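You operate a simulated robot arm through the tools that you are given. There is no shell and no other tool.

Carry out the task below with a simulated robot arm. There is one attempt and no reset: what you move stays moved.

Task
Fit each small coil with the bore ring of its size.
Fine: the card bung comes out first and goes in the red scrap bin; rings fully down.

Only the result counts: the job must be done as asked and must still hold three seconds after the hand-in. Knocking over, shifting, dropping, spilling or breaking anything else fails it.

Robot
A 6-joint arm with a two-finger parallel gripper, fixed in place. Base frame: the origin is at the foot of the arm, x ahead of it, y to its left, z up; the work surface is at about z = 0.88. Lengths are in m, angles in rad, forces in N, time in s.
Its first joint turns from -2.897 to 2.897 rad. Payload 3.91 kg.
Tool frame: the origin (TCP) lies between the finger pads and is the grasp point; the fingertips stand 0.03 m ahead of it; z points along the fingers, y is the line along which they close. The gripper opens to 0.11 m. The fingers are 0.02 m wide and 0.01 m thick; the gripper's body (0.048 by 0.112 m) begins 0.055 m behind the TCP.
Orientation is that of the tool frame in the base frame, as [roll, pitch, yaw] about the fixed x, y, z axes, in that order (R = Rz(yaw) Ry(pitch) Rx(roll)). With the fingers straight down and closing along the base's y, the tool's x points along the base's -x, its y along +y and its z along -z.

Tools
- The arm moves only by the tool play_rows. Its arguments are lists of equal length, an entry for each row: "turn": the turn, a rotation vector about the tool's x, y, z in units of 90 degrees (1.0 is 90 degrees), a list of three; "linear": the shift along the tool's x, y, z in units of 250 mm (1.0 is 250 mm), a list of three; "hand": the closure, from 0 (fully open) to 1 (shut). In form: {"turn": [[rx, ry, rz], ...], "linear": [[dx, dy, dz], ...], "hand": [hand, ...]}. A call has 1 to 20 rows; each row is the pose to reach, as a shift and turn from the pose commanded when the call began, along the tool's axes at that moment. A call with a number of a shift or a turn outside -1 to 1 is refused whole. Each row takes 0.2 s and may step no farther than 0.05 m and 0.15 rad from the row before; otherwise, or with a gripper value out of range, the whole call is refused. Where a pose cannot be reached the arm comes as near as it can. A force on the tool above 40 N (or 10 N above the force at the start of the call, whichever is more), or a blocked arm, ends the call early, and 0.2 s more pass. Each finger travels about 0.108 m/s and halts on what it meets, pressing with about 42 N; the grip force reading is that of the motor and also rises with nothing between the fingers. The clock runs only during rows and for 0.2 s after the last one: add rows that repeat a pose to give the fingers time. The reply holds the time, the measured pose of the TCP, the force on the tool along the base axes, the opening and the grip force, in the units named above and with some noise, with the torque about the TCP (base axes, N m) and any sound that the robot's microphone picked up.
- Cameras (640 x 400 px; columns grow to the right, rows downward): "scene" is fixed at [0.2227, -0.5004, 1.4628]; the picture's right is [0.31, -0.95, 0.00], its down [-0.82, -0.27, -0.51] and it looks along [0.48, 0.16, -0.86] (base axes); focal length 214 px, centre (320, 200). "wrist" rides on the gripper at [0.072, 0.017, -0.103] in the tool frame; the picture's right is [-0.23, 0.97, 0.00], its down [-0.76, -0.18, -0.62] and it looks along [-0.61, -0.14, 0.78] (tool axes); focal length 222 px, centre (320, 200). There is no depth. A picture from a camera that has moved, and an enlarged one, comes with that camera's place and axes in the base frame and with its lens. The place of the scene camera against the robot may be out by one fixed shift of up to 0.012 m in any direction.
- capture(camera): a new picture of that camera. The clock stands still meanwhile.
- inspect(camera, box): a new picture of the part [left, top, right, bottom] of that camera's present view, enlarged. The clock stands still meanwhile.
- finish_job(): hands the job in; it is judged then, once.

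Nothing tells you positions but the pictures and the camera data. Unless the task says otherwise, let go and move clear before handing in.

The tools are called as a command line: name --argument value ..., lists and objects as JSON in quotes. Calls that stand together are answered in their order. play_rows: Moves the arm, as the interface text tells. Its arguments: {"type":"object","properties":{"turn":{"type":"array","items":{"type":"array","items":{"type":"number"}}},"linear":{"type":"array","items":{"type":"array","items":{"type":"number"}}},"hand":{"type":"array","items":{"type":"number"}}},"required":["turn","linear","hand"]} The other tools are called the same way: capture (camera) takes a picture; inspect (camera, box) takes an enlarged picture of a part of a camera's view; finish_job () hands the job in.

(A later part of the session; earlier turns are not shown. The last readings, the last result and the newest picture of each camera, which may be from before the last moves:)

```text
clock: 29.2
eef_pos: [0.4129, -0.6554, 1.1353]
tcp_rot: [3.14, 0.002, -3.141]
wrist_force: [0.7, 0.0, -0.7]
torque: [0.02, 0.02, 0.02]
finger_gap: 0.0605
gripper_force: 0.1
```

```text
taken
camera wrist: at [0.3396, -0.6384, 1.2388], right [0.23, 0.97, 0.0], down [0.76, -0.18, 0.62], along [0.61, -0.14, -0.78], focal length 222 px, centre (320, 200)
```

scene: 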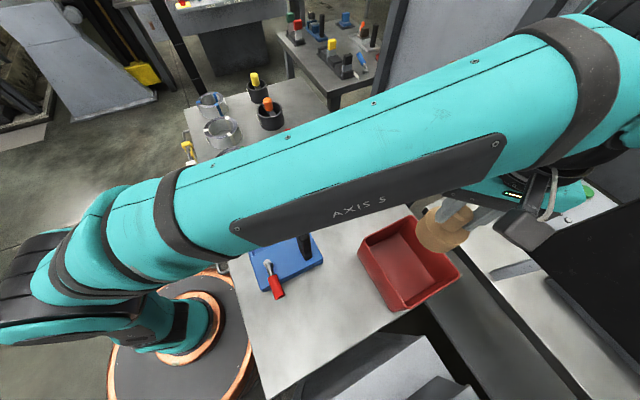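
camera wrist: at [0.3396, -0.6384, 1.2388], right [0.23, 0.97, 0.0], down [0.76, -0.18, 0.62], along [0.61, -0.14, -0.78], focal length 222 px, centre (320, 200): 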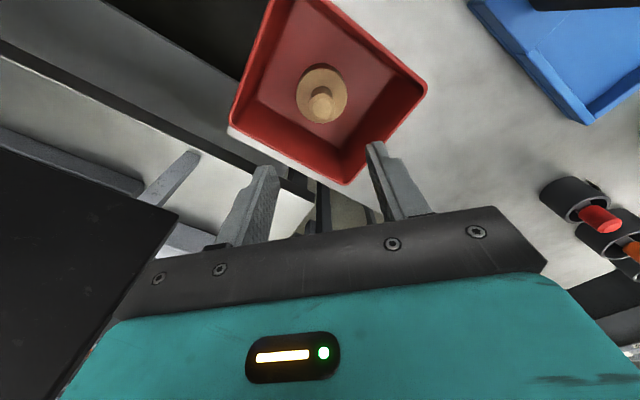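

The bung is standing in the red bin. Next I'll go to the red 75 mm ring, at about (0.71, -0.233).

play_rows --turn '[[0, 0, 0], [0, 0, 0], [0, 0, 0], [0, 0, 0], [0, 0, 0], [0, 0, 0], [0, 0, 0]]' --linear '[[-0.07, 0.1, -0.03], [-0.17, 0.24, -0.06], [-0.27, 0.38, -0.06], [-0.37, 0.52, -0.06], [-0.47, 0.66, -0.06], [-0.56, 0.79, -0.06], [-0.594, 0.84, -0.06]]' --hand '[0.3, 0, 0, 0, 0, 0, 0]'

play_rows --turn '[[0, 0, 0], [0, 0, 0], [0, 0, 0], [0, 0, 0], [0, 0, 0], [0, 0, 0], [0, 0, 0]]' --linear '[[-0.07, 0.1, 0], [-0.17, 0.24, 0], [-0.27, 0.38, 0], [-0.37, 0.52, 0], [-0.47, 0.66, 0], [-0.56, 0.79, 0], [-0.594, 0.84, 0]]' --hand '[0, 0, 0, 0, 0, 0, 0]'

capture --camera "wrist"

inspect --camera "wrist" --box '[240, 60, 400, 220]'

inspect --camera "scene" --box '[340, 180, 480, 320]'

```text
clock: 30.8
eef_pos: [0.5616, -0.4435, 1.1498]
tcp_rot: [3.141, 0.001, 3.14]
wrist_force: [-0.8, -1.0, 0.4]
torque: [0.01, 0.01, 0.02]
finger_gap: 0.1099
gripper_force: 0.0
```

```text
clock: 32.4
eef_pos: [0.7103, -0.2334, 1.1503]
tcp_rot: [3.14, 0.001, 3.139]
wrist_force: [0.2, 0.0, 0.7]
torque: [-0.02, 0.03, 0.02]
finger_gap: 0.1101
gripper_force: 0.0
```

```text
taken
camera wrist: at [0.6367, -0.2161, 1.2542], right [0.23, 0.97, 0.0], down [0.76, -0.18, 0.62], along [0.61, -0.14, -0.78], focal length 222 px, centre (320, 200)
```

wrist: 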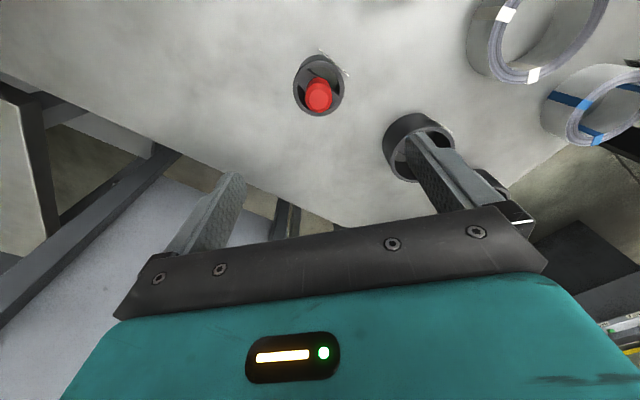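

```text
2.50 times, centred on (320, 140) of wrist
camera zoom: at [0.6367, -0.2161, 1.2542], right [0.23, 0.97, 0.0], down [0.76, -0.18, 0.62], along [0.61, -0.14, -0.78], focal length 555 px, centre (320, 350)
```

zoom: 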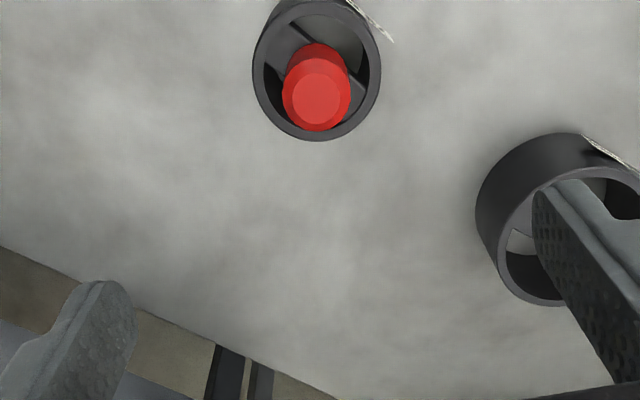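

```text
2.86 times, centred on (410, 250) of scene
camera zoom: at [0.2227, -0.5004, 1.4628], right [0.31, -0.95, 0.0], down [-0.82, -0.27, -0.51], along [0.48, 0.16, -0.86], focal length 613 px, centre (63, 57)
```

zoom: 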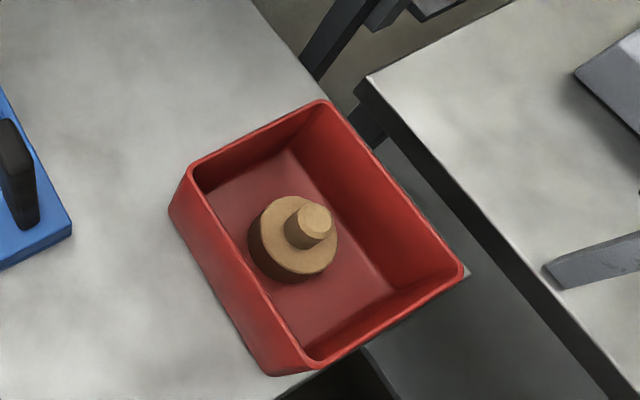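

The bung is secure in the bin. The red ring is centred at about (0.704, -0.232), so I'll drop closer to see the knob height and rim.

play_rows --turn '[[0, 0, 0], [0, 0, 0], [0, 0, 0], [0, 0, 0], [0, 0, 0]]' --linear '[[0.024, 0.004, 0.1], [0.024, 0.004, 0.25], [0.024, 0.004, 0.4], [0.024, 0.004, 0.48], [0.024, 0.004, 0.48]]' --hand '[0.3, 0.45, 0.45, 0.45, 0.45]'

inspect --camera "wrist" --box '[220, 40, 420, 220]'

inspect --camera "scene" --box '[240, 100, 340, 180]'

```text
clock: 33.6
eef_pos: [0.7034, -0.2313, 1.0301]
tcp_rot: [3.14, 0.001, -3.142]
wrist_force: [0.6, -0.2, 0.0]
torque: [0.0, 0.02, -0.03]
finger_gap: 0.0604
gripper_force: 0.1
```

```text
2.22 times, centred on (320, 130) of wrist
camera zoom: at [0.6305, -0.2148, 1.134], right [0.23, 0.97, 0.0], down [0.76, -0.18, 0.62], along [0.61, -0.14, -0.78], focal length 494 px, centre (320, 356)
```

zoom: 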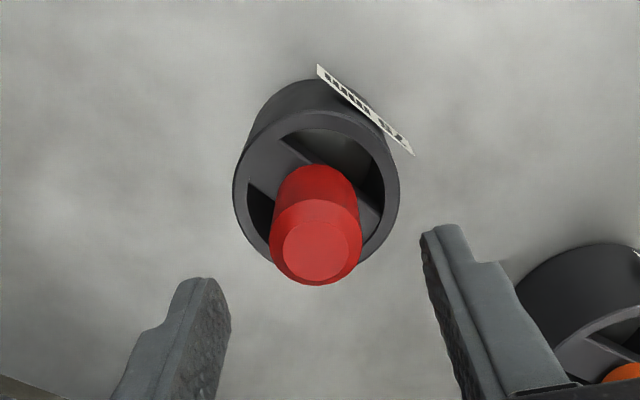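

```text
5.00 times, centred on (290, 140) of scene
camera zoom: at [0.2227, -0.5004, 1.4628], right [0.31, -0.95, 0.0], down [-0.82, -0.27, -0.51], along [0.48, 0.16, -0.86], focal length 1072 px, centre (470, 500)
```

zoom: 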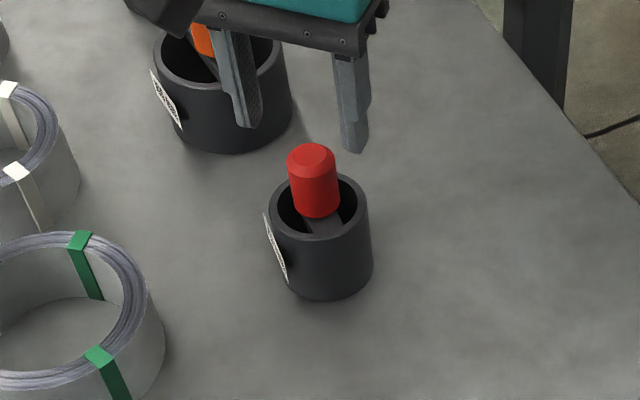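

The knob top is at about z = 0.98 and the ring rim at about 0.93. I'll centre this ring exactly with two gentle squeezes at right angles, which also gives me a true camera reference. First is the squeeze along y.

play_rows --turn '[[0, 0, 0], [0, 0, 0], [0, 0, 0], [0, 0, 0], [0, 0, 0], [0, 0, 0], [0, 0, 0], [0, 0, 0], [0, 0, 0], [0, 0, 0]]' --linear '[[-0.005, -0.006, 0.08], [-0.005, -0.006, 0.18], [-0.005, -0.006, 0.236], [-0.005, -0.006, 0.236], [-0.005, -0.006, 0.236], [-0.005, -0.006, 0.236], [-0.005, -0.006, 0.236], [-0.005, -0.006, 0.236], [-0.005, -0.006, 0.236], [-0.005, -0.006, 0.236]]' --hand '[0.45, 0.45, 0.45, 0.45, 0.55, 0.65, 0.75, 0.85, 1, 1]'

capture --camera "wrist"

inspect --camera "scene" --box '[240, 100, 340, 180]'

```text
clock: 35.8
eef_pos: [0.7053, -0.2342, 0.9723]
tcp_rot: [3.139, 0.002, 3.141]
wrist_force: [1.4, -0.8, 4.2]
torque: [-0.11, -0.01, 0.01]
finger_gap: 0.0312
gripper_force: 42.3
```

```text
taken
camera wrist: at [0.6313, -0.2178, 1.0758], right [0.23, 0.97, 0.0], down [0.76, -0.18, 0.62], along [0.61, -0.14, -0.78], focal length 222 px, centre (320, 200)
```

wrist: 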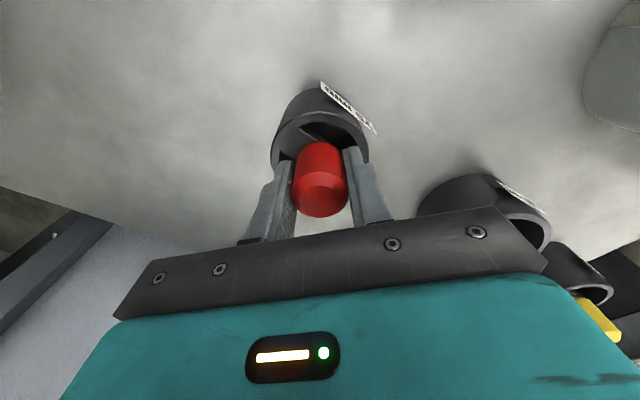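

```text
5.00 times, centred on (290, 140) of scene
camera zoom: at [0.2227, -0.5004, 1.4628], right [0.31, -0.95, 0.0], down [-0.82, -0.27, -0.51], along [0.48, 0.16, -0.86], focal length 1072 px, centre (470, 500)
```

zoom: 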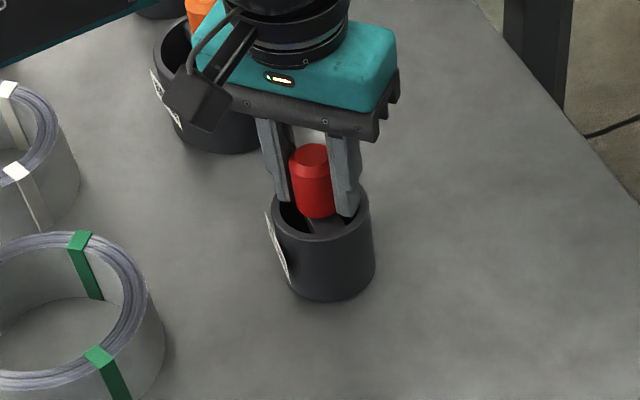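

The knob is 31 mm across and gripped. Now I'll open, turn the wrist 90° in place and squeeze along x to centre it the other way.

play_rows --turn '[[0, 0, 0], [0, 0, 0], [0, 0, -0.09], [0, 0, -0.18], [0, 0, -0.27], [0, 0, -0.36], [0, 0, -0.45], [0, 0, -0.54], [0, 0, -0.63], [0, 0, -0.72], [0, 0, -0.81], [0, 0, -0.9], [0, 0, -0.95], [0, 0, -1], [0, 0, -1]]' --linear '[[0, 0, 0], [0, 0, 0], [0, 0, 0], [0, 0, 0], [0, 0, 0], [0, 0, 0], [0, 0, 0], [0, 0, 0], [0, 0, 0], [0, 0, 0], [0, 0, 0], [0, 0, 0], [0, 0, 0], [0, 0, 0], [0, 0, 0]]' --hand '[0.6, 0.45, 0.45, 0.45, 0.45, 0.45, 0.45, 0.45, 0.45, 0.45, 0.45, 0.45, 0.45, 0.45, 0.45]'

capture --camera "wrist"

```text
clock: 39.0
eef_pos: [0.7043, -0.2346, 0.9716]
tcp_rot: [-3.14, 0.003, -1.57]
wrist_force: [-1.3, 2.4, 11.4]
torque: [0.06, 0.23, 0.04]
finger_gap: 0.061
gripper_force: 0.6
```

```text
taken
camera wrist: at [0.6869, -0.3066, 1.0756], right [-0.97, 0.23, 0.0], down [0.18, 0.76, 0.62], along [0.14, 0.61, -0.78], focal length 222 px, centre (320, 200)
```

wrist: 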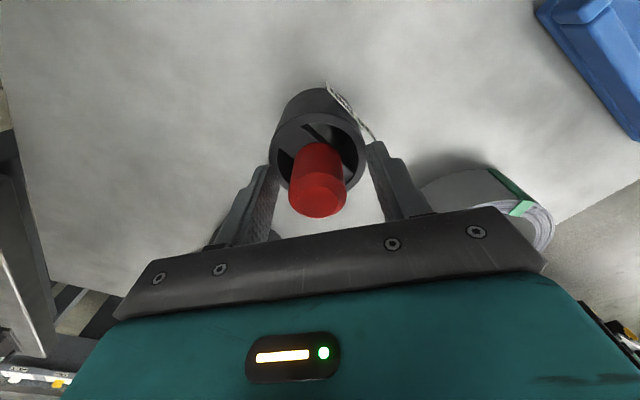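

The wrist reads about 11 N upward, so the fingertips are brushing the rim. I'll raise 6 mm before squeezing.

play_rows --turn '[[0, 0, 0], [0, 0, 0]]' --linear '[[0, 0, -0.012], [0, 0, -0.024]]' --hand '[0.45, 0.45]'

inspect --camera "wrist" --box '[220, 60, 420, 240]'

inspect --camera "scene" --box '[240, 100, 340, 180]'

```text
clock: 39.6
eef_pos: [0.7052, -0.234, 0.9761]
tcp_rot: [-3.141, 0.002, -1.571]
wrist_force: [0.2, 0.3, -0.9]
torque: [0.01, 0.0, -0.06]
finger_gap: 0.0605
gripper_force: 0.1
```

```text
2.22 times, centred on (320, 150) of wrist
camera zoom: at [0.6876, -0.3061, 1.0809], right [-0.97, 0.23, 0.0], down [0.18, 0.76, 0.62], along [0.14, 0.61, -0.78], focal length 494 px, centre (320, 311)
```

zoom: 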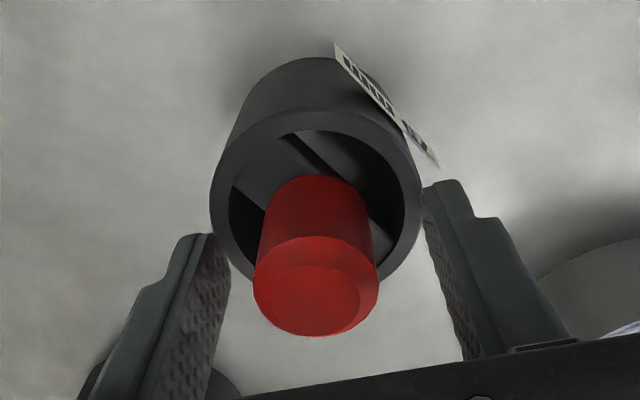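

```text
5.00 times, centred on (290, 140) of scene
camera zoom: at [0.2227, -0.5004, 1.4628], right [0.31, -0.95, 0.0], down [-0.82, -0.27, -0.51], along [0.48, 0.16, -0.86], focal length 1072 px, centre (470, 500)
```

zoom: 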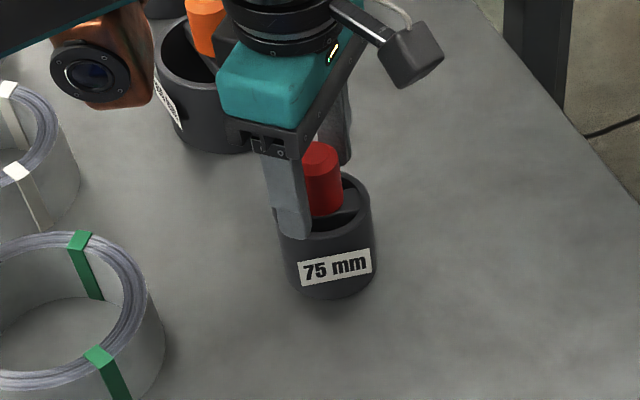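

The ring was turned in place by the finger drag (its label now faces the scene camera), which is harmless. I'll squeeze here, open, lift slightly and turn back clear of the rim.

play_rows --turn '[[0, 0, 0], [0, 0, 0], [0, 0, 0], [0, 0, 0], [0, 0, 0], [0, 0, 0], [0, 0, 0], [0, 0, 0]]' --linear '[[0, 0, 0], [0, 0, 0], [0, 0, 0], [0, 0, 0], [0, 0, 0], [0, 0, 0], [0, 0, 0], [0, 0, 0]]' --hand '[0.55, 0.65, 0.75, 0.85, 1, 0.7, 0.45, 0.45]'

play_rows --turn '[[0, 0, 0], [0, 0, 0], [0, 0, 0.09], [0, 0, 0.18], [0, 0, 0.27], [0, 0, 0.36], [0, 0, 0.45], [0, 0, 0.54], [0, 0, 0.63], [0, 0, 0.72], [0, 0, 0.81], [0, 0, 0.9], [0, 0, 0.95], [0, 0, 1], [0, 0, 1]]' --linear '[[0, 0, -0.02], [0, 0, -0.04], [0, 0, -0.04], [0, 0, -0.04], [0, 0, -0.04], [0, 0, -0.04], [0, 0, -0.04], [0, 0, -0.04], [0, 0, -0.04], [0, 0, -0.04], [0, 0, -0.04], [0, 0, -0.04], [0, 0, -0.04], [0, 0, -0.04], [0, 0, -0.04]]' --hand '[0.45, 0.4, 0.4, 0.4, 0.4, 0.4, 0.4, 0.4, 0.4, 0.4, 0.4, 0.4, 0.4, 0.4, 0.4]'

inspect --camera "wrist" --box '[220, 60, 420, 240]'

inspect --camera "scene" --box '[240, 100, 340, 180]'

```text
clock: 41.4
eef_pos: [0.7042, -0.2334, 0.9784]
tcp_rot: [-3.139, 0.0, -1.572]
wrist_force: [0.6, -0.6, 0.2]
torque: [0.0, -0.02, 0.01]
finger_gap: 0.0606
gripper_force: 0.1
```

```text
clock: 44.6
eef_pos: [0.7051, -0.2353, 0.9875]
tcp_rot: [3.14, 0.002, 3.14]
wrist_force: [-0.4, -1.0, -0.4]
torque: [0.0, 0.03, 0.02]
finger_gap: 0.0661
gripper_force: 0.1
```

```text
2.22 times, centred on (320, 150) of wrist
camera zoom: at [0.6317, -0.2172, 1.0909], right [0.23, 0.97, 0.0], down [0.76, -0.18, 0.62], along [0.61, -0.14, -0.78], focal length 494 px, centre (320, 311)
```

zoom: 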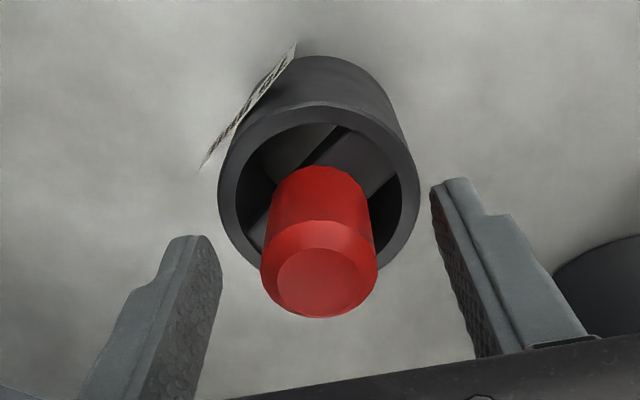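

```text
5.00 times, centred on (290, 140) of scene
camera zoom: at [0.2227, -0.5004, 1.4628], right [0.31, -0.95, 0.0], down [-0.82, -0.27, -0.51], along [0.48, 0.16, -0.86], focal length 1072 px, centre (470, 500)
```

zoom: 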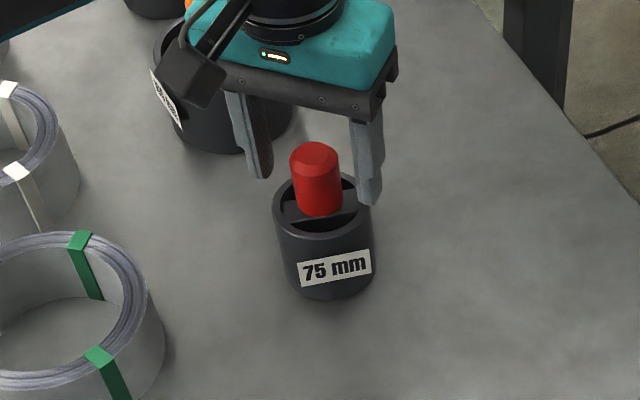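

Now I'll squeeze along y at yaw 0, open again and rise for a reference view with the ring centred on the gripper axis.

play_rows --turn '[[0, 0, 0], [0, 0, 0], [0, 0, 0], [0, 0, 0], [0, 0, 0], [0, 0, 0], [0, 0, 0], [0, 0, 0], [0, 0, 0], [0, 0, 0], [0, 0, 0], [0, 0, 0], [0, 0, 0]]' --linear '[[0, 0, 0.02], [0, 0, 0.036], [0, 0, 0.036], [0, 0, 0.036], [0, 0, 0.036], [0, 0, 0.036], [0, 0, 0.036], [0, 0, 0.036], [0, 0, 0.036], [0, 0, -0.05], [0, 0, -0.2], [0, 0, -0.3], [0, 0, -0.3]]' --hand '[0.4, 0.5, 0.6, 0.7, 0.85, 1, 0.7, 0.4, 0.4, 0.4, 0.4, 0.4, 0.4]'

inspect --camera "wrist" --box '[240, 60, 400, 220]'

```text
clock: 47.4
eef_pos: [0.7049, -0.2339, 1.0634]
tcp_rot: [3.14, 0.002, -3.141]
wrist_force: [-0.2, 0.2, 0.1]
torque: [0.02, -0.01, 0.03]
finger_gap: 0.0659
gripper_force: 0.1
```

```text
2.50 times, centred on (320, 140) of wrist
camera zoom: at [0.6316, -0.2166, 1.1664], right [0.23, 0.97, 0.0], down [0.76, -0.18, 0.62], along [0.61, -0.14, -0.78], focal length 555 px, centre (320, 350)
```

zoom: 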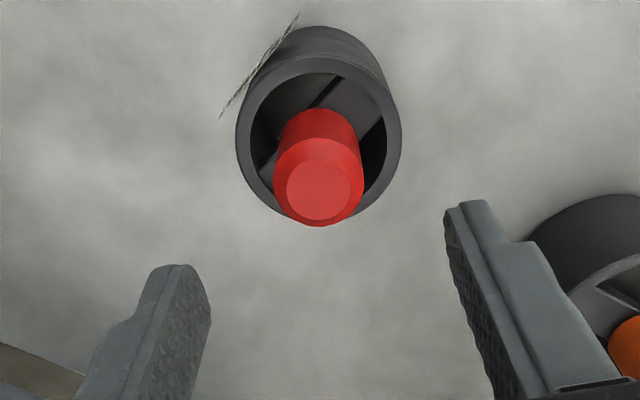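

inspect --camera "wrist" --box '[275, 60, 365, 150]'

```text
4.44 times, centred on (320, 105) of wrist
camera zoom: at [0.6316, -0.2166, 1.1664], right [0.23, 0.97, 0.0], down [0.76, -0.18, 0.62], along [0.61, -0.14, -0.78], focal length 987 px, centre (320, 622)
```

zoom: 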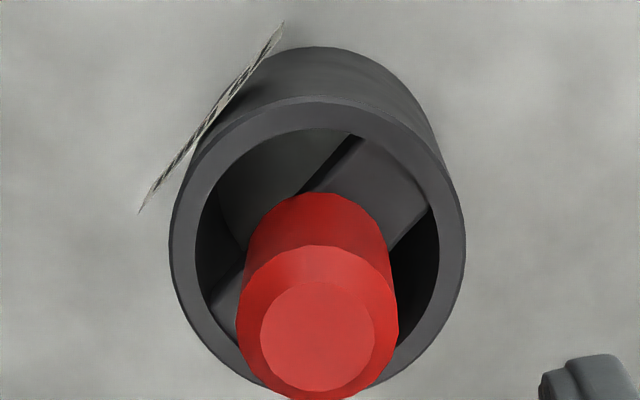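

With the ring centred, the view matches my camera geometry to about 1 mm, so I can trust it. With the gripper still empty I'll make a quick measuring loop over the three coils at this same height, starting with the 75 mm coil.

play_rows --turn '[[0, 0, 0], [0, 0, 0], [0, 0, 0], [0, 0, 0], [0, 0, 0], [0, 0, 0]]' --linear '[[-0.03, 0.1, -0.06], [-0.08, 0.26, -0.12], [-0.13, 0.43, -0.12], [-0.18, 0.6, -0.12], [-0.22, 0.75, -0.12], [-0.232, 0.8, -0.12]]' --hand '[0.3, 0.3, 0.3, 0.3, 0.3, 0.3]'

play_rows --turn '[[0, 0, 0], [0, 0, 0], [0, 0, 0], [0, 0, 0], [0, 0, 0], [0, 0, 0], [0, 0, 0]]' --linear '[[-0.03, 0.1, 0], [-0.08, 0.26, 0], [-0.13, 0.43, 0], [-0.18, 0.6, 0], [-0.22, 0.75, 0.06], [-0.232, 0.794, 0.12], [-0.232, 0.794, 0.12]]' --hand '[0.3, 0.3, 0.3, 0.3, 0.3, 0.3, 0.3]'

inspect --camera "wrist" --box '[260, 50, 380, 170]'

```text
clock: 48.8
eef_pos: [0.7618, -0.0338, 1.0946]
tcp_rot: [3.141, 0.003, -3.141]
wrist_force: [0.4, -0.2, -0.1]
torque: [0.01, 0.0, 0.0]
finger_gap: 0.077
gripper_force: 0.1
```

```text
clock: 50.4
eef_pos: [0.8196, 0.1647, 1.0635]
tcp_rot: [3.139, 0.001, 3.141]
wrist_force: [0.1, -0.8, 0.3]
torque: [0.01, -0.02, 0.02]
finger_gap: 0.0769
gripper_force: 0.3
```

```text
3.33 times, centred on (320, 110) of wrist
camera zoom: at [0.747, 0.1828, 1.167], right [0.23, 0.97, 0.0], down [0.76, -0.18, 0.62], along [0.61, -0.14, -0.78], focal length 740 px, centre (320, 500)
```

zoom: 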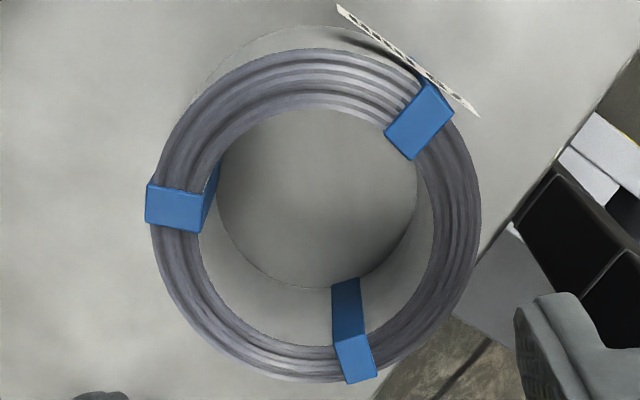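

The 75 mm coil's centre comes out at about (0.824, 0.163). Next I'll measure the 90 mm coil and then the 105 mm coil from the same height.

play_rows --turn '[[0, 0, 0], [0, 0, 0], [0, 0, 0], [0, 0, 0], [0, 0, 0], [0, 0, 0]]' --linear '[[0.07, -0.075, 0], [0.19, -0.2, 0], [0.31, -0.33, 0], [0.42, -0.44, 0], [0.486, -0.515, 0], [0.486, -0.515, 0]]' --hand '[0.3, 0.3, 0.3, 0.3, 0.3, 0.3]'

inspect --camera "wrist" --box '[250, 40, 390, 180]'

play_rows --turn '[[0, 0, 0], [0, 0, 0], [0, 0, 0], [0, 0, 0], [0, 0, 0], [0, 0, 0]]' --linear '[[0.07, -0.07, 0], [0.19, -0.18, 0], [0.32, -0.3, 0], [0.44, -0.42, 0], [0.52, -0.494, 0], [0.52, -0.494, 0]]' --hand '[0.3, 0.3, 0.3, 0.3, 0.3, 0.3]'

inspect --camera "wrist" --box '[240, 20, 400, 180]'

```text
clock: 51.8
eef_pos: [0.6967, 0.0341, 1.0636]
tcp_rot: [3.138, 0.004, -3.141]
wrist_force: [-1.0, 0.3, 0.1]
torque: [0.01, 0.0, -0.01]
finger_gap: 0.077
gripper_force: 0.1
```

```text
2.86 times, centred on (320, 110) of wrist
camera zoom: at [0.6238, 0.0513, 1.1684], right [0.23, 0.97, 0.0], down [0.76, -0.18, 0.62], along [0.61, -0.14, -0.78], focal length 635 px, centre (320, 457)
```

zoom: 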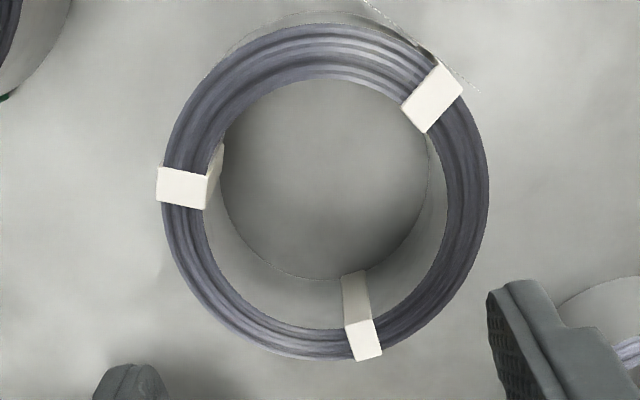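

```text
clock: 53.2
eef_pos: [0.5681, -0.0888, 1.0634]
tcp_rot: [3.138, 0.002, 3.141]
wrist_force: [0.1, 0.1, -0.8]
torque: [-0.01, 0.01, 0.03]
finger_gap: 0.0772
gripper_force: 0.1
```

```text
2.50 times, centred on (320, 100) of wrist
camera zoom: at [0.4945, -0.0713, 1.1667], right [0.23, 0.97, 0.0], down [0.76, -0.18, 0.62], along [0.61, -0.14, -0.78], focal length 555 px, centre (320, 450)
```

zoom: 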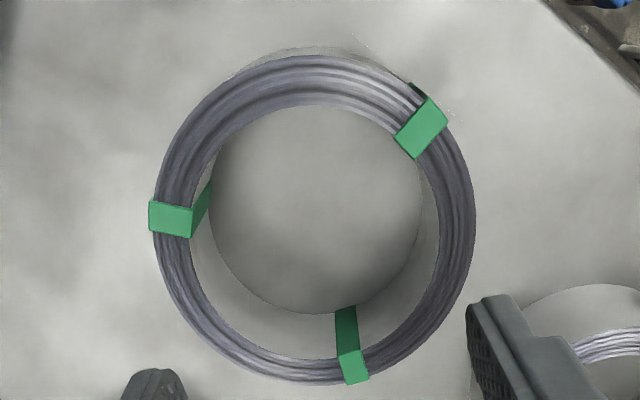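

Coil centres in my commanded frame are 75 mm at (0.825, 0.162), 90 mm at (0.700, 0.037) and 105 mm at (0.572, -0.091). The bores look a few millimetres wider than the rings. I'll go back and pick up the red 75 mm ring.

play_rows --turn '[[0, 0, 0], [0, 0, 0], [0, 0, 0], [0, 0, 0], [0, 0, 0], [0, 0, 0]]' --linear '[[-0.07, -0.075, 0], [-0.19, -0.205, 0], [-0.32, -0.345, 0], [-0.45, -0.485, 0], [-0.542, -0.585, 0], [-0.542, -0.585, 0]]' --hand '[0.4, 0.4, 0.4, 0.4, 0.4, 0.4]'

play_rows --turn '[[0, 0, 0], [0, 0, 0], [0, 0, 0], [0, 0, 0], [0, 0, 0], [0, 0, 0], [0, 0, 0], [0, 0, 0], [0, 0, 0]]' --linear '[[0, 0, 0.1], [0, 0, 0.24], [0, 0, 0.34], [0, 0, 0.34], [0, 0, 0.34], [0, 0, 0.34], [0, 0, 0.34], [0, 0, 0.34], [0, 0, 0.34]]' --hand '[0.4, 0.4, 0.4, 0.5, 0.6, 0.7, 0.85, 1, 1]'

inspect --camera "wrist" --box '[220, 60, 420, 240]'

```text
clock: 54.6
eef_pos: [0.7035, -0.2329, 1.0626]
tcp_rot: [3.139, 0.002, -3.141]
wrist_force: [0.0, -0.5, 1.0]
torque: [-0.01, 0.0, 0.02]
finger_gap: 0.066
gripper_force: 0.1
```

```text
clock: 56.6
eef_pos: [0.7025, -0.2334, 0.9779]
tcp_rot: [3.141, 0.002, 3.141]
wrist_force: [-0.3, -0.5, -0.3]
torque: [-0.01, 0.01, 0.0]
finger_gap: 0.0312
gripper_force: 42.1
```

```text
2.22 times, centred on (320, 150) of wrist
camera zoom: at [0.6309, -0.216, 1.0822], right [0.23, 0.97, 0.0], down [0.76, -0.18, 0.62], along [0.61, -0.14, -0.78], focal length 494 px, centre (320, 311)
```

zoom: 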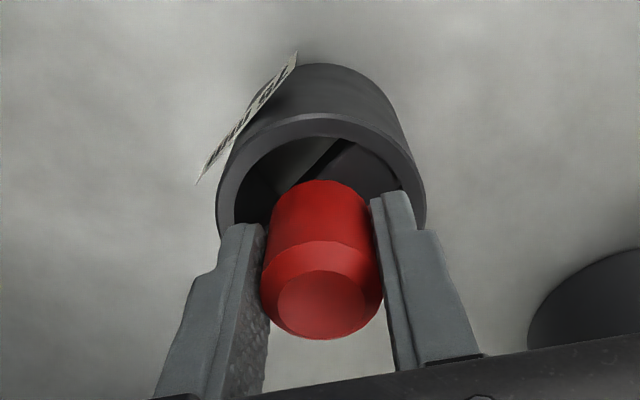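

The red ring's knob is gripped at 31 mm. I'll lift it gently straight up.

play_rows --turn '[[0, 0, 0], [0, 0, 0], [0, 0, 0], [0, 0, 0], [0, 0, 0], [0, 0, 0], [0, 0, 0], [0, 0, 0], [0, 0, 0], [0, 0, 0]]' --linear '[[0, 0, -0.01], [0, 0, -0.03], [0, 0, -0.07], [0, 0, -0.13], [0, 0, -0.21], [0, 0, -0.3], [0, 0, -0.4], [0, 0, -0.5], [0, 0, -0.57], [0, 0, -0.6]]' --hand '[1, 1, 1, 1, 1, 1, 1, 1, 1, 1]'

capture --camera "wrist"

inspect --camera "wrist" --box '[220, 60, 420, 240]'

```text
clock: 58.8
eef_pos: [0.7056, -0.2335, 1.1291]
tcp_rot: [3.139, 0.003, 3.141]
wrist_force: [-0.2, 0.2, -1.6]
torque: [-0.04, -0.01, 0.01]
finger_gap: 0.0309
gripper_force: 41.8
```

```text
taken
camera wrist: at [0.6316, -0.2173, 1.2323], right [0.23, 0.97, 0.0], down [0.76, -0.18, 0.62], along [0.61, -0.14, -0.78], focal length 222 px, centre (320, 200)
```

wrist: 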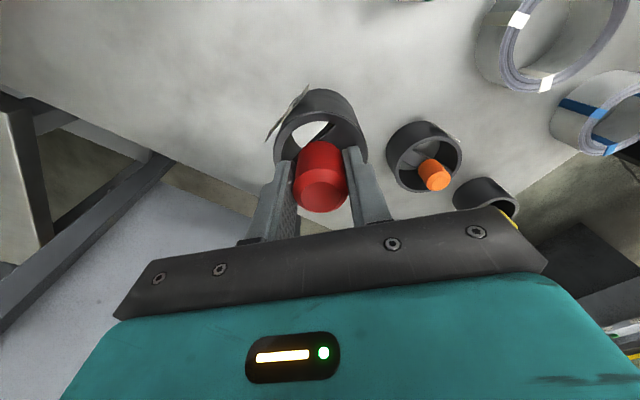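

```text
2.22 times, centred on (320, 150) of wrist
camera zoom: at [0.6316, -0.2173, 1.2323], right [0.23, 0.97, 0.0], down [0.76, -0.18, 0.62], along [0.61, -0.14, -0.78], focal length 494 px, centre (320, 311)
```

zoom: 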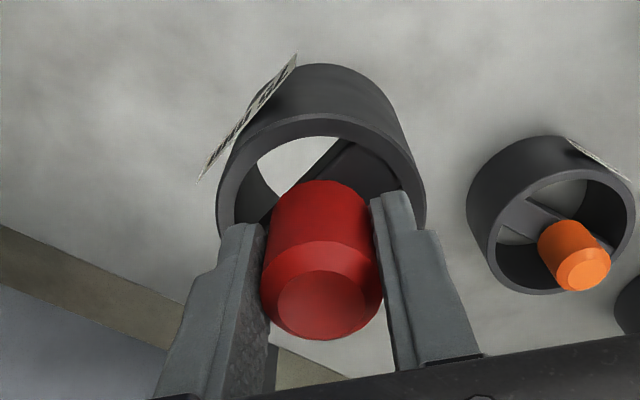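

The ring is held firmly with no slip. I'll carry it to above the 75 mm coil.

play_rows --turn '[[0, 0, 0], [0, 0, 0], [0, 0, 0], [0, 0, 0], [0, 0, 0], [0, 0, 0], [0, 0, 0], [0, 0, 0]]' --linear '[[-0.015, 0.05, 0], [-0.045, 0.15, 0], [-0.09, 0.29, 0], [-0.135, 0.44, 0], [-0.18, 0.59, 0], [-0.215, 0.71, 0], [-0.235, 0.775, 0], [-0.2406, 0.7932, 0]]' --hand '[1, 1, 1, 1, 1, 1, 1, 1]'

play_rows --turn '[[0, 0, 0], [0, 0, 0], [0, 0, 0], [0, 0, 0], [0, 0, 0], [0, 0, 0], [0, 0, 0], [0, 0, 0], [0, 0, 0]]' --linear '[[-0.015, 0.05, 0], [-0.045, 0.15, 0], [-0.09, 0.29, 0], [-0.135, 0.44, 0], [-0.18, 0.59, 0], [-0.215, 0.71, 0], [-0.235, 0.775, 0], [-0.2406, 0.7932, 0], [-0.2406, 0.7932, 0]]' --hand '[1, 1, 1, 1, 1, 1, 1, 1, 1]'

capture --camera "wrist"

inspect --camera "wrist" --box '[240, 40, 400, 200]'

inspect --camera "scene" --box '[170, 50, 290, 150]'

```text
clock: 60.6
eef_pos: [0.7642, -0.035, 1.1267]
tcp_rot: [3.139, 0.002, -3.141]
wrist_force: [0.3, -0.4, -2.3]
torque: [0.0, -0.01, 0.03]
finger_gap: 0.0313
gripper_force: 42.0
```

```text
clock: 62.6
eef_pos: [0.8254, 0.1613, 1.1274]
tcp_rot: [3.141, 0.001, -3.141]
wrist_force: [-0.7, 0.3, -0.6]
torque: [0.01, 0.0, 0.01]
finger_gap: 0.0314
gripper_force: 42.0
```

```text
taken
camera wrist: at [0.7523, 0.1795, 1.2311], right [0.23, 0.97, 0.0], down [0.76, -0.18, 0.62], along [0.61, -0.14, -0.78], focal length 222 px, centre (320, 200)
```

wrist: 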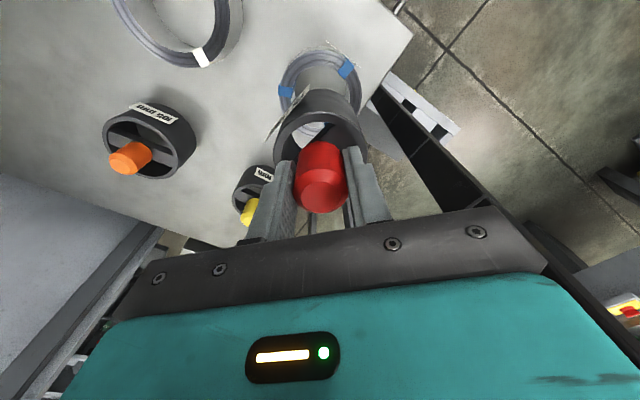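

```text
2.50 times, centred on (320, 120) of wrist
camera zoom: at [0.7523, 0.1795, 1.2311], right [0.23, 0.97, 0.0], down [0.76, -0.18, 0.62], along [0.61, -0.14, -0.78], focal length 555 px, centre (320, 400)
```

zoom: 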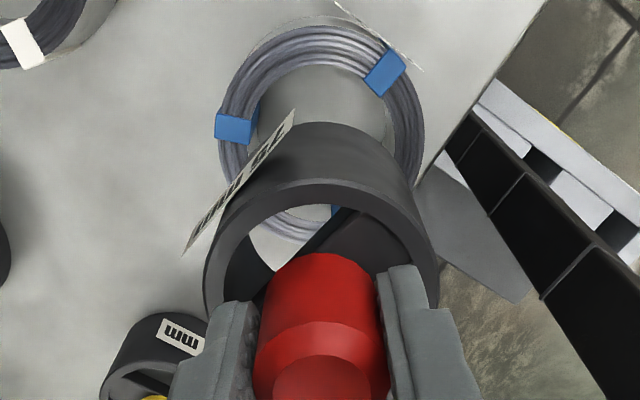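

```text
4.00 times, centred on (230, 100) of scene
camera zoom: at [0.2227, -0.5004, 1.4628], right [0.31, -0.95, 0.0], down [-0.82, -0.27, -0.51], along [0.48, 0.16, -0.86], focal length 858 px, centre (680, 600)
```

zoom: 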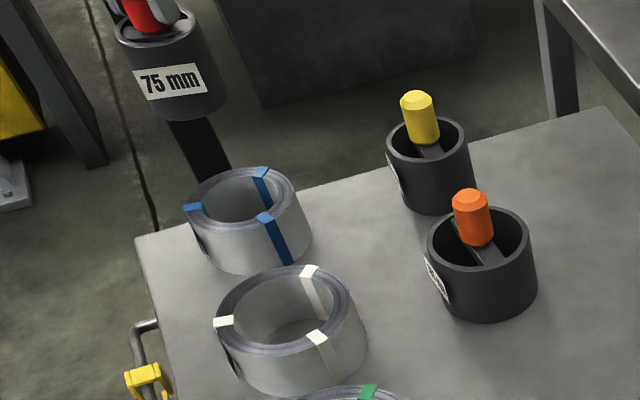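

The ring is above the 75 mm coil. I'll lower until its bottom is about 15 mm above the coil top and check alignment.

play_rows --turn '[[0, 0, 0], [0, 0, 0], [0, 0, 0], [0, 0, 0], [0, 0, 0], [0, 0, 0]]' --linear '[[0, 0, 0.04], [0, 0, 0.12], [0, 0, 0.2], [0, 0, 0.27], [0, 0, 0.31], [0, 0, 0.32]]' --hand '[1, 1, 1, 1, 1, 1]'

inspect --camera "wrist" --box '[240, 40, 400, 200]'

inspect --camera "scene" --box '[170, 50, 270, 130]'

```text
clock: 64.0
eef_pos: [0.8247, 0.1624, 1.0486]
tcp_rot: [3.139, 0.001, 3.141]
wrist_force: [0.5, 0.0, -0.5]
torque: [0.0, 0.02, -0.02]
finger_gap: 0.0317
gripper_force: 41.8
```

```text
2.50 times, centred on (320, 120) of wrist
camera zoom: at [0.7526, 0.1797, 1.1523], right [0.23, 0.97, 0.0], down [0.76, -0.18, 0.62], along [0.61, -0.14, -0.78], focal length 555 px, centre (320, 400)
```

zoom: 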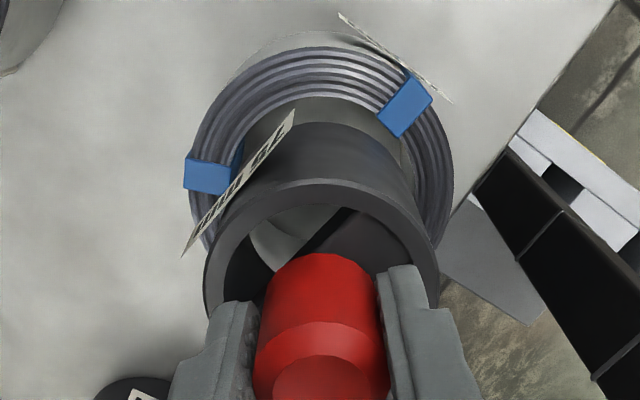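

```text
5.00 times, centred on (220, 90) of scene
camera zoom: at [0.2227, -0.5004, 1.4628], right [0.31, -0.95, 0.0], down [-0.82, -0.27, -0.51], along [0.48, 0.16, -0.86], focal length 1072 px, centre (820, 750)
```

zoom: 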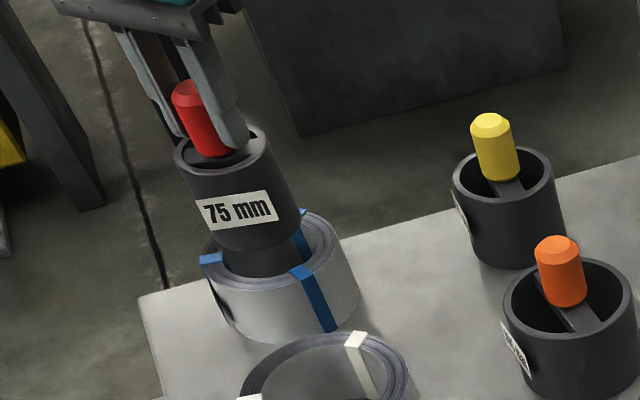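

Alignment looks good both ways, within about 1 mm. I'll lower in small steps through the coil mouth and watch the force.

play_rows --turn '[[0, 0, 0], [0, 0, 0], [0, 0, 0], [0, 0, 0], [0, 0, 0], [0, 0, 0], [0, 0, 0]]' --linear '[[0.002, 0, 0.02], [0.002, 0, 0.04], [0.002, 0, 0.055], [0.002, 0, 0.07], [0.002, 0, 0.085], [0.002, 0, 0.1], [0.002, 0, 0.1]]' --hand '[1, 1, 1, 1, 1, 1, 1]'

inspect --camera "wrist" --box '[240, 40, 400, 200]'

inspect --camera "scene" --box '[170, 50, 270, 130]'

```text
clock: 65.6
eef_pos: [0.8242, 0.1628, 1.0229]
tcp_rot: [3.14, 0.003, 3.139]
wrist_force: [-0.4, 1.2, -2.2]
torque: [-0.02, -0.01, 0.01]
finger_gap: 0.031
gripper_force: 41.7
```

```text
2.50 times, centred on (320, 120) of wrist
camera zoom: at [0.7518, 0.18, 1.1265], right [0.23, 0.97, 0.0], down [0.76, -0.18, 0.62], along [0.61, -0.14, -0.78], focal length 555 px, centre (320, 400)
```

zoom: 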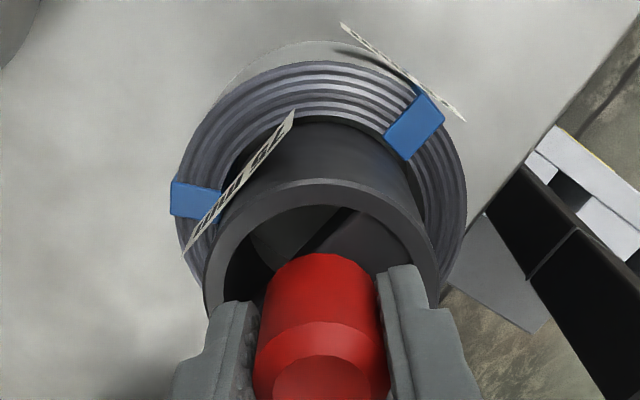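

```text
5.00 times, centred on (220, 90) of scene
camera zoom: at [0.2227, -0.5004, 1.4628], right [0.31, -0.95, 0.0], down [-0.82, -0.27, -0.51], along [0.48, 0.16, -0.86], focal length 1072 px, centre (820, 750)
```

zoom: 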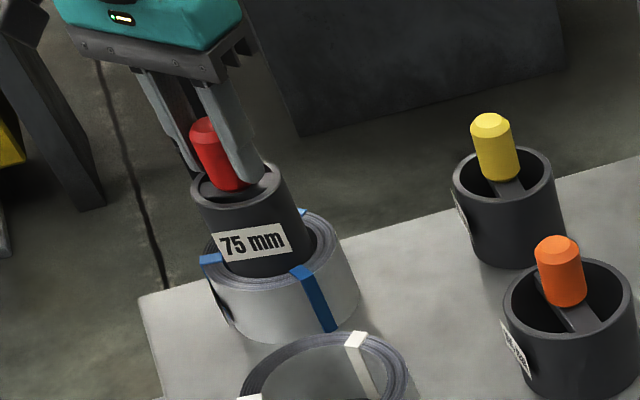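

The ring has entered the bore with no resistance. I'll continue down to the table in small steps.

play_rows --turn '[[0, 0, 0], [0, 0, 0], [0, 0, 0], [0, 0, 0], [0, 0, 0], [0, 0, 0], [0, 0, 0], [0, 0, 0], [0, 0, 0]]' --linear '[[0, 0, 0.015], [0, 0, 0.03], [0, 0, 0.05], [0, 0, 0.07], [0, 0, 0.09], [0, 0, 0.11], [0, 0, 0.13], [0, 0, 0.15], [0, 0, 0.16]]' --hand '[1, 1, 1, 1, 1, 1, 1, 1, 1]'

inspect --camera "wrist" --box '[240, 40, 400, 200]'

inspect --camera "scene" --box '[170, 50, 270, 130]'

```text
clock: 67.6
eef_pos: [0.8235, 0.1621, 0.984]
tcp_rot: [3.141, 0.002, -3.141]
wrist_force: [-0.2, 0.3, -1.4]
torque: [0.02, -0.02, 0.03]
finger_gap: 0.0312
gripper_force: 42.2
```

```text
2.50 times, centred on (320, 120) of wrist
camera zoom: at [0.752, 0.1793, 1.0875], right [0.23, 0.97, 0.0], down [0.76, -0.18, 0.62], along [0.61, -0.14, -0.78], focal length 555 px, centre (320, 400)
```

zoom: 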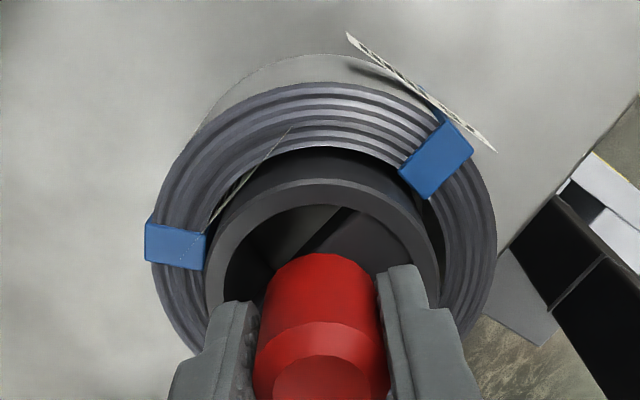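

```text
5.00 times, centred on (220, 90) of scene
camera zoom: at [0.2227, -0.5004, 1.4628], right [0.31, -0.95, 0.0], down [-0.82, -0.27, -0.51], along [0.48, 0.16, -0.86], focal length 1072 px, centre (820, 750)
```

zoom: 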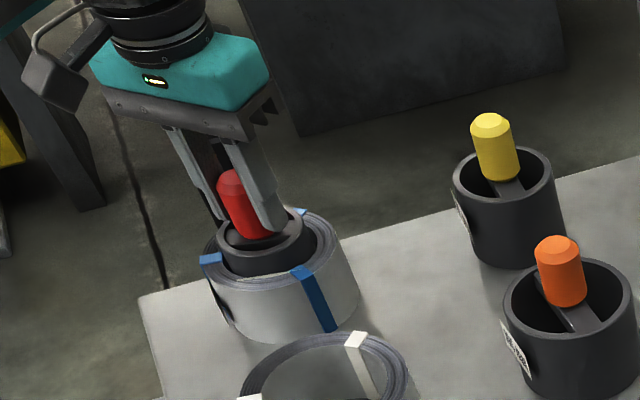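

Only a few millimetres are left. I'll ease down until it touches the table.

play_rows --turn '[[0, 0, 0], [0, 0, 0], [0, 0, 0], [0, 0, 0]]' --linear '[[0, 0, 0.008], [0, 0, 0.014], [0, 0, 0.02], [0, 0, 0.02]]' --hand '[1, 1, 1, 1]'

```text
clock: 68.6
eef_pos: [0.8238, 0.1627, 0.9789]
tcp_rot: [3.139, 0.003, -3.141]
wrist_force: [0.2, 0.5, -1.4]
torque: [0.02, -0.01, -0.01]
finger_gap: 0.0314
gripper_force: 41.7
```

play_rows --turn '[[0, 0, 0], [0, 0, 0], [0, 0, 0]]' --linear '[[0, 0, 0.004], [0, 0, 0.008], [0, 0, 0.008]]' --hand '[1, 1, 1]'

```text
clock: 69.4
eef_pos: [0.8241, 0.162, 0.9779]
tcp_rot: [3.14, 0.005, 3.14]
wrist_force: [6.6, 1.0, 27.3]
torque: [-0.08, -0.05, 0.01]
finger_gap: 0.031
gripper_force: 42.0
```

It's in contact at z = 0.978, the same height as when the ring stood on the table, so it is fully down. I'll ease the pressure, open and rise.

play_rows --turn '[[0, 0, 0], [0, 0, 0], [0, 0, 0], [0, 0, 0], [0, 0, 0], [0, 0, 0], [0, 0, 0], [0, 0, 0], [0, 0, 0], [0, 0, 0]]' --linear '[[0, 0, -0.006], [0, 0, -0.008], [0, 0, -0.008], [0, 0, -0.008], [0, 0, -0.008], [0, 0, -0.06], [0, 0, -0.16], [0, 0, -0.3], [0, 0, -0.348], [0, 0, -0.348]]' --hand '[1, 0.8, 0.6, 0.45, 0.45, 0.45, 0.45, 0.4, 0.4, 0.4]'

capture --camera "wrist"

inspect --camera "wrist" --box '[260, 50, 380, 170]'

inspect --camera "scene" --box '[170, 50, 270, 130]'

```text
clock: 71.6
eef_pos: [0.8257, 0.1627, 1.0661]
tcp_rot: [3.14, 0.002, 3.141]
wrist_force: [0.0, 0.9, 0.1]
torque: [0.0, -0.01, 0.03]
finger_gap: 0.0659
gripper_force: 0.0
```

```text
taken
camera wrist: at [0.7524, 0.1797, 1.1684], right [0.23, 0.97, 0.0], down [0.76, -0.18, 0.62], along [0.61, -0.14, -0.78], focal length 222 px, centre (320, 200)
```

wrist: 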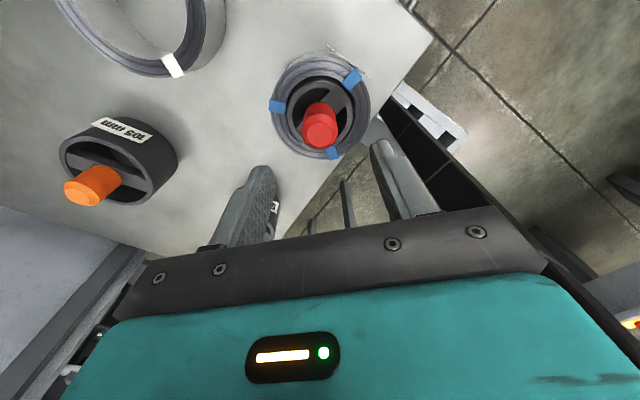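

```text
3.33 times, centred on (320, 110) of wrist
camera zoom: at [0.7524, 0.1797, 1.1684], right [0.23, 0.97, 0.0], down [0.76, -0.18, 0.62], along [0.61, -0.14, -0.78], focal length 740 px, centre (320, 500)
```

zoom: 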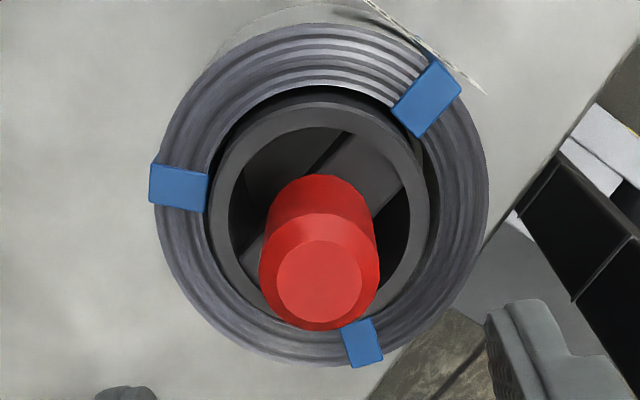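

```text
5.00 times, centred on (220, 90) of scene
camera zoom: at [0.2227, -0.5004, 1.4628], right [0.31, -0.95, 0.0], down [-0.82, -0.27, -0.51], along [0.48, 0.16, -0.86], focal length 1072 px, centre (820, 750)
```

zoom: 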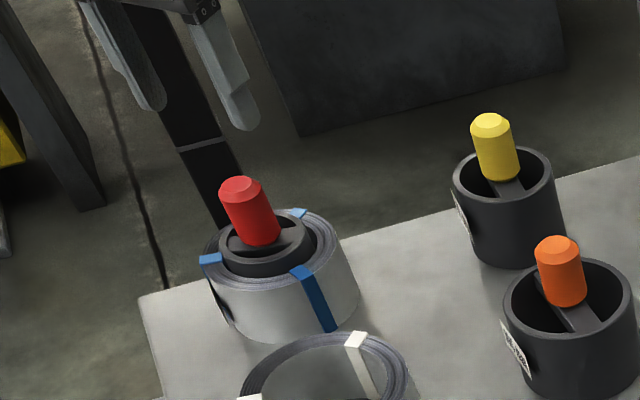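

The red ring sits fully down in the 75 mm coil and nothing else has moved. Next is the yellow 90 mm ring, at about (0.94, 0.03).

play_rows --turn '[[0, 0, 0], [0, 0, 0], [0, 0, 0], [0, 0, 0], [0, 0, 0], [0, 0, 0]]' --linear '[[-0.06, -0.07, -0.06], [-0.17, -0.2, -0.08], [-0.28, -0.34, -0.08], [-0.39, -0.47, -0.08], [-0.44, -0.528, -0.08], [-0.44, -0.528, -0.08]]' --hand '[0.4, 0.4, 0.4, 0.4, 0.4, 0.4]'

capture --camera "wrist"

inspect --camera "wrist" --box '[240, 40, 400, 200]'

```text
clock: 73.0
eef_pos: [0.9366, 0.0309, 1.0822]
tcp_rot: [3.141, 0.0, 3.141]
wrist_force: [1.1, -0.4, 0.8]
torque: [-0.02, 0.01, -0.03]
finger_gap: 0.0661
gripper_force: 0.1
```

```text
taken
camera wrist: at [0.8633, 0.0472, 1.1862], right [0.23, 0.97, 0.0], down [0.76, -0.18, 0.62], along [0.61, -0.14, -0.78], focal length 222 px, centre (320, 200)
```

wrist: 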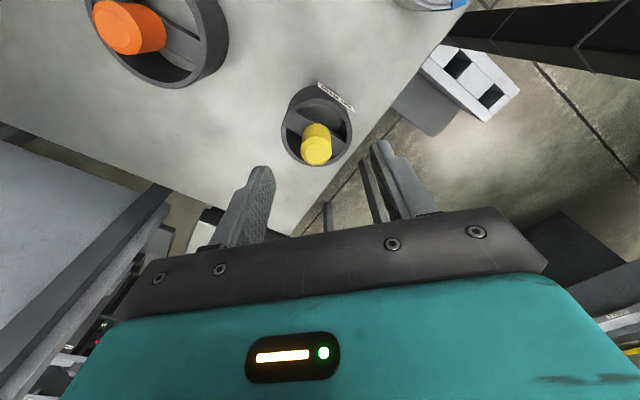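

```text
2.50 times, centred on (320, 120) of wrist
camera zoom: at [0.8633, 0.0472, 1.1862], right [0.23, 0.97, 0.0], down [0.76, -0.18, 0.62], along [0.61, -0.14, -0.78], focal length 555 px, centre (320, 400)
```

zoom: 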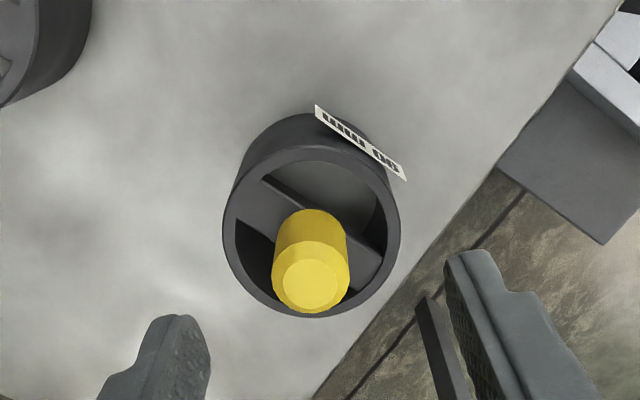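

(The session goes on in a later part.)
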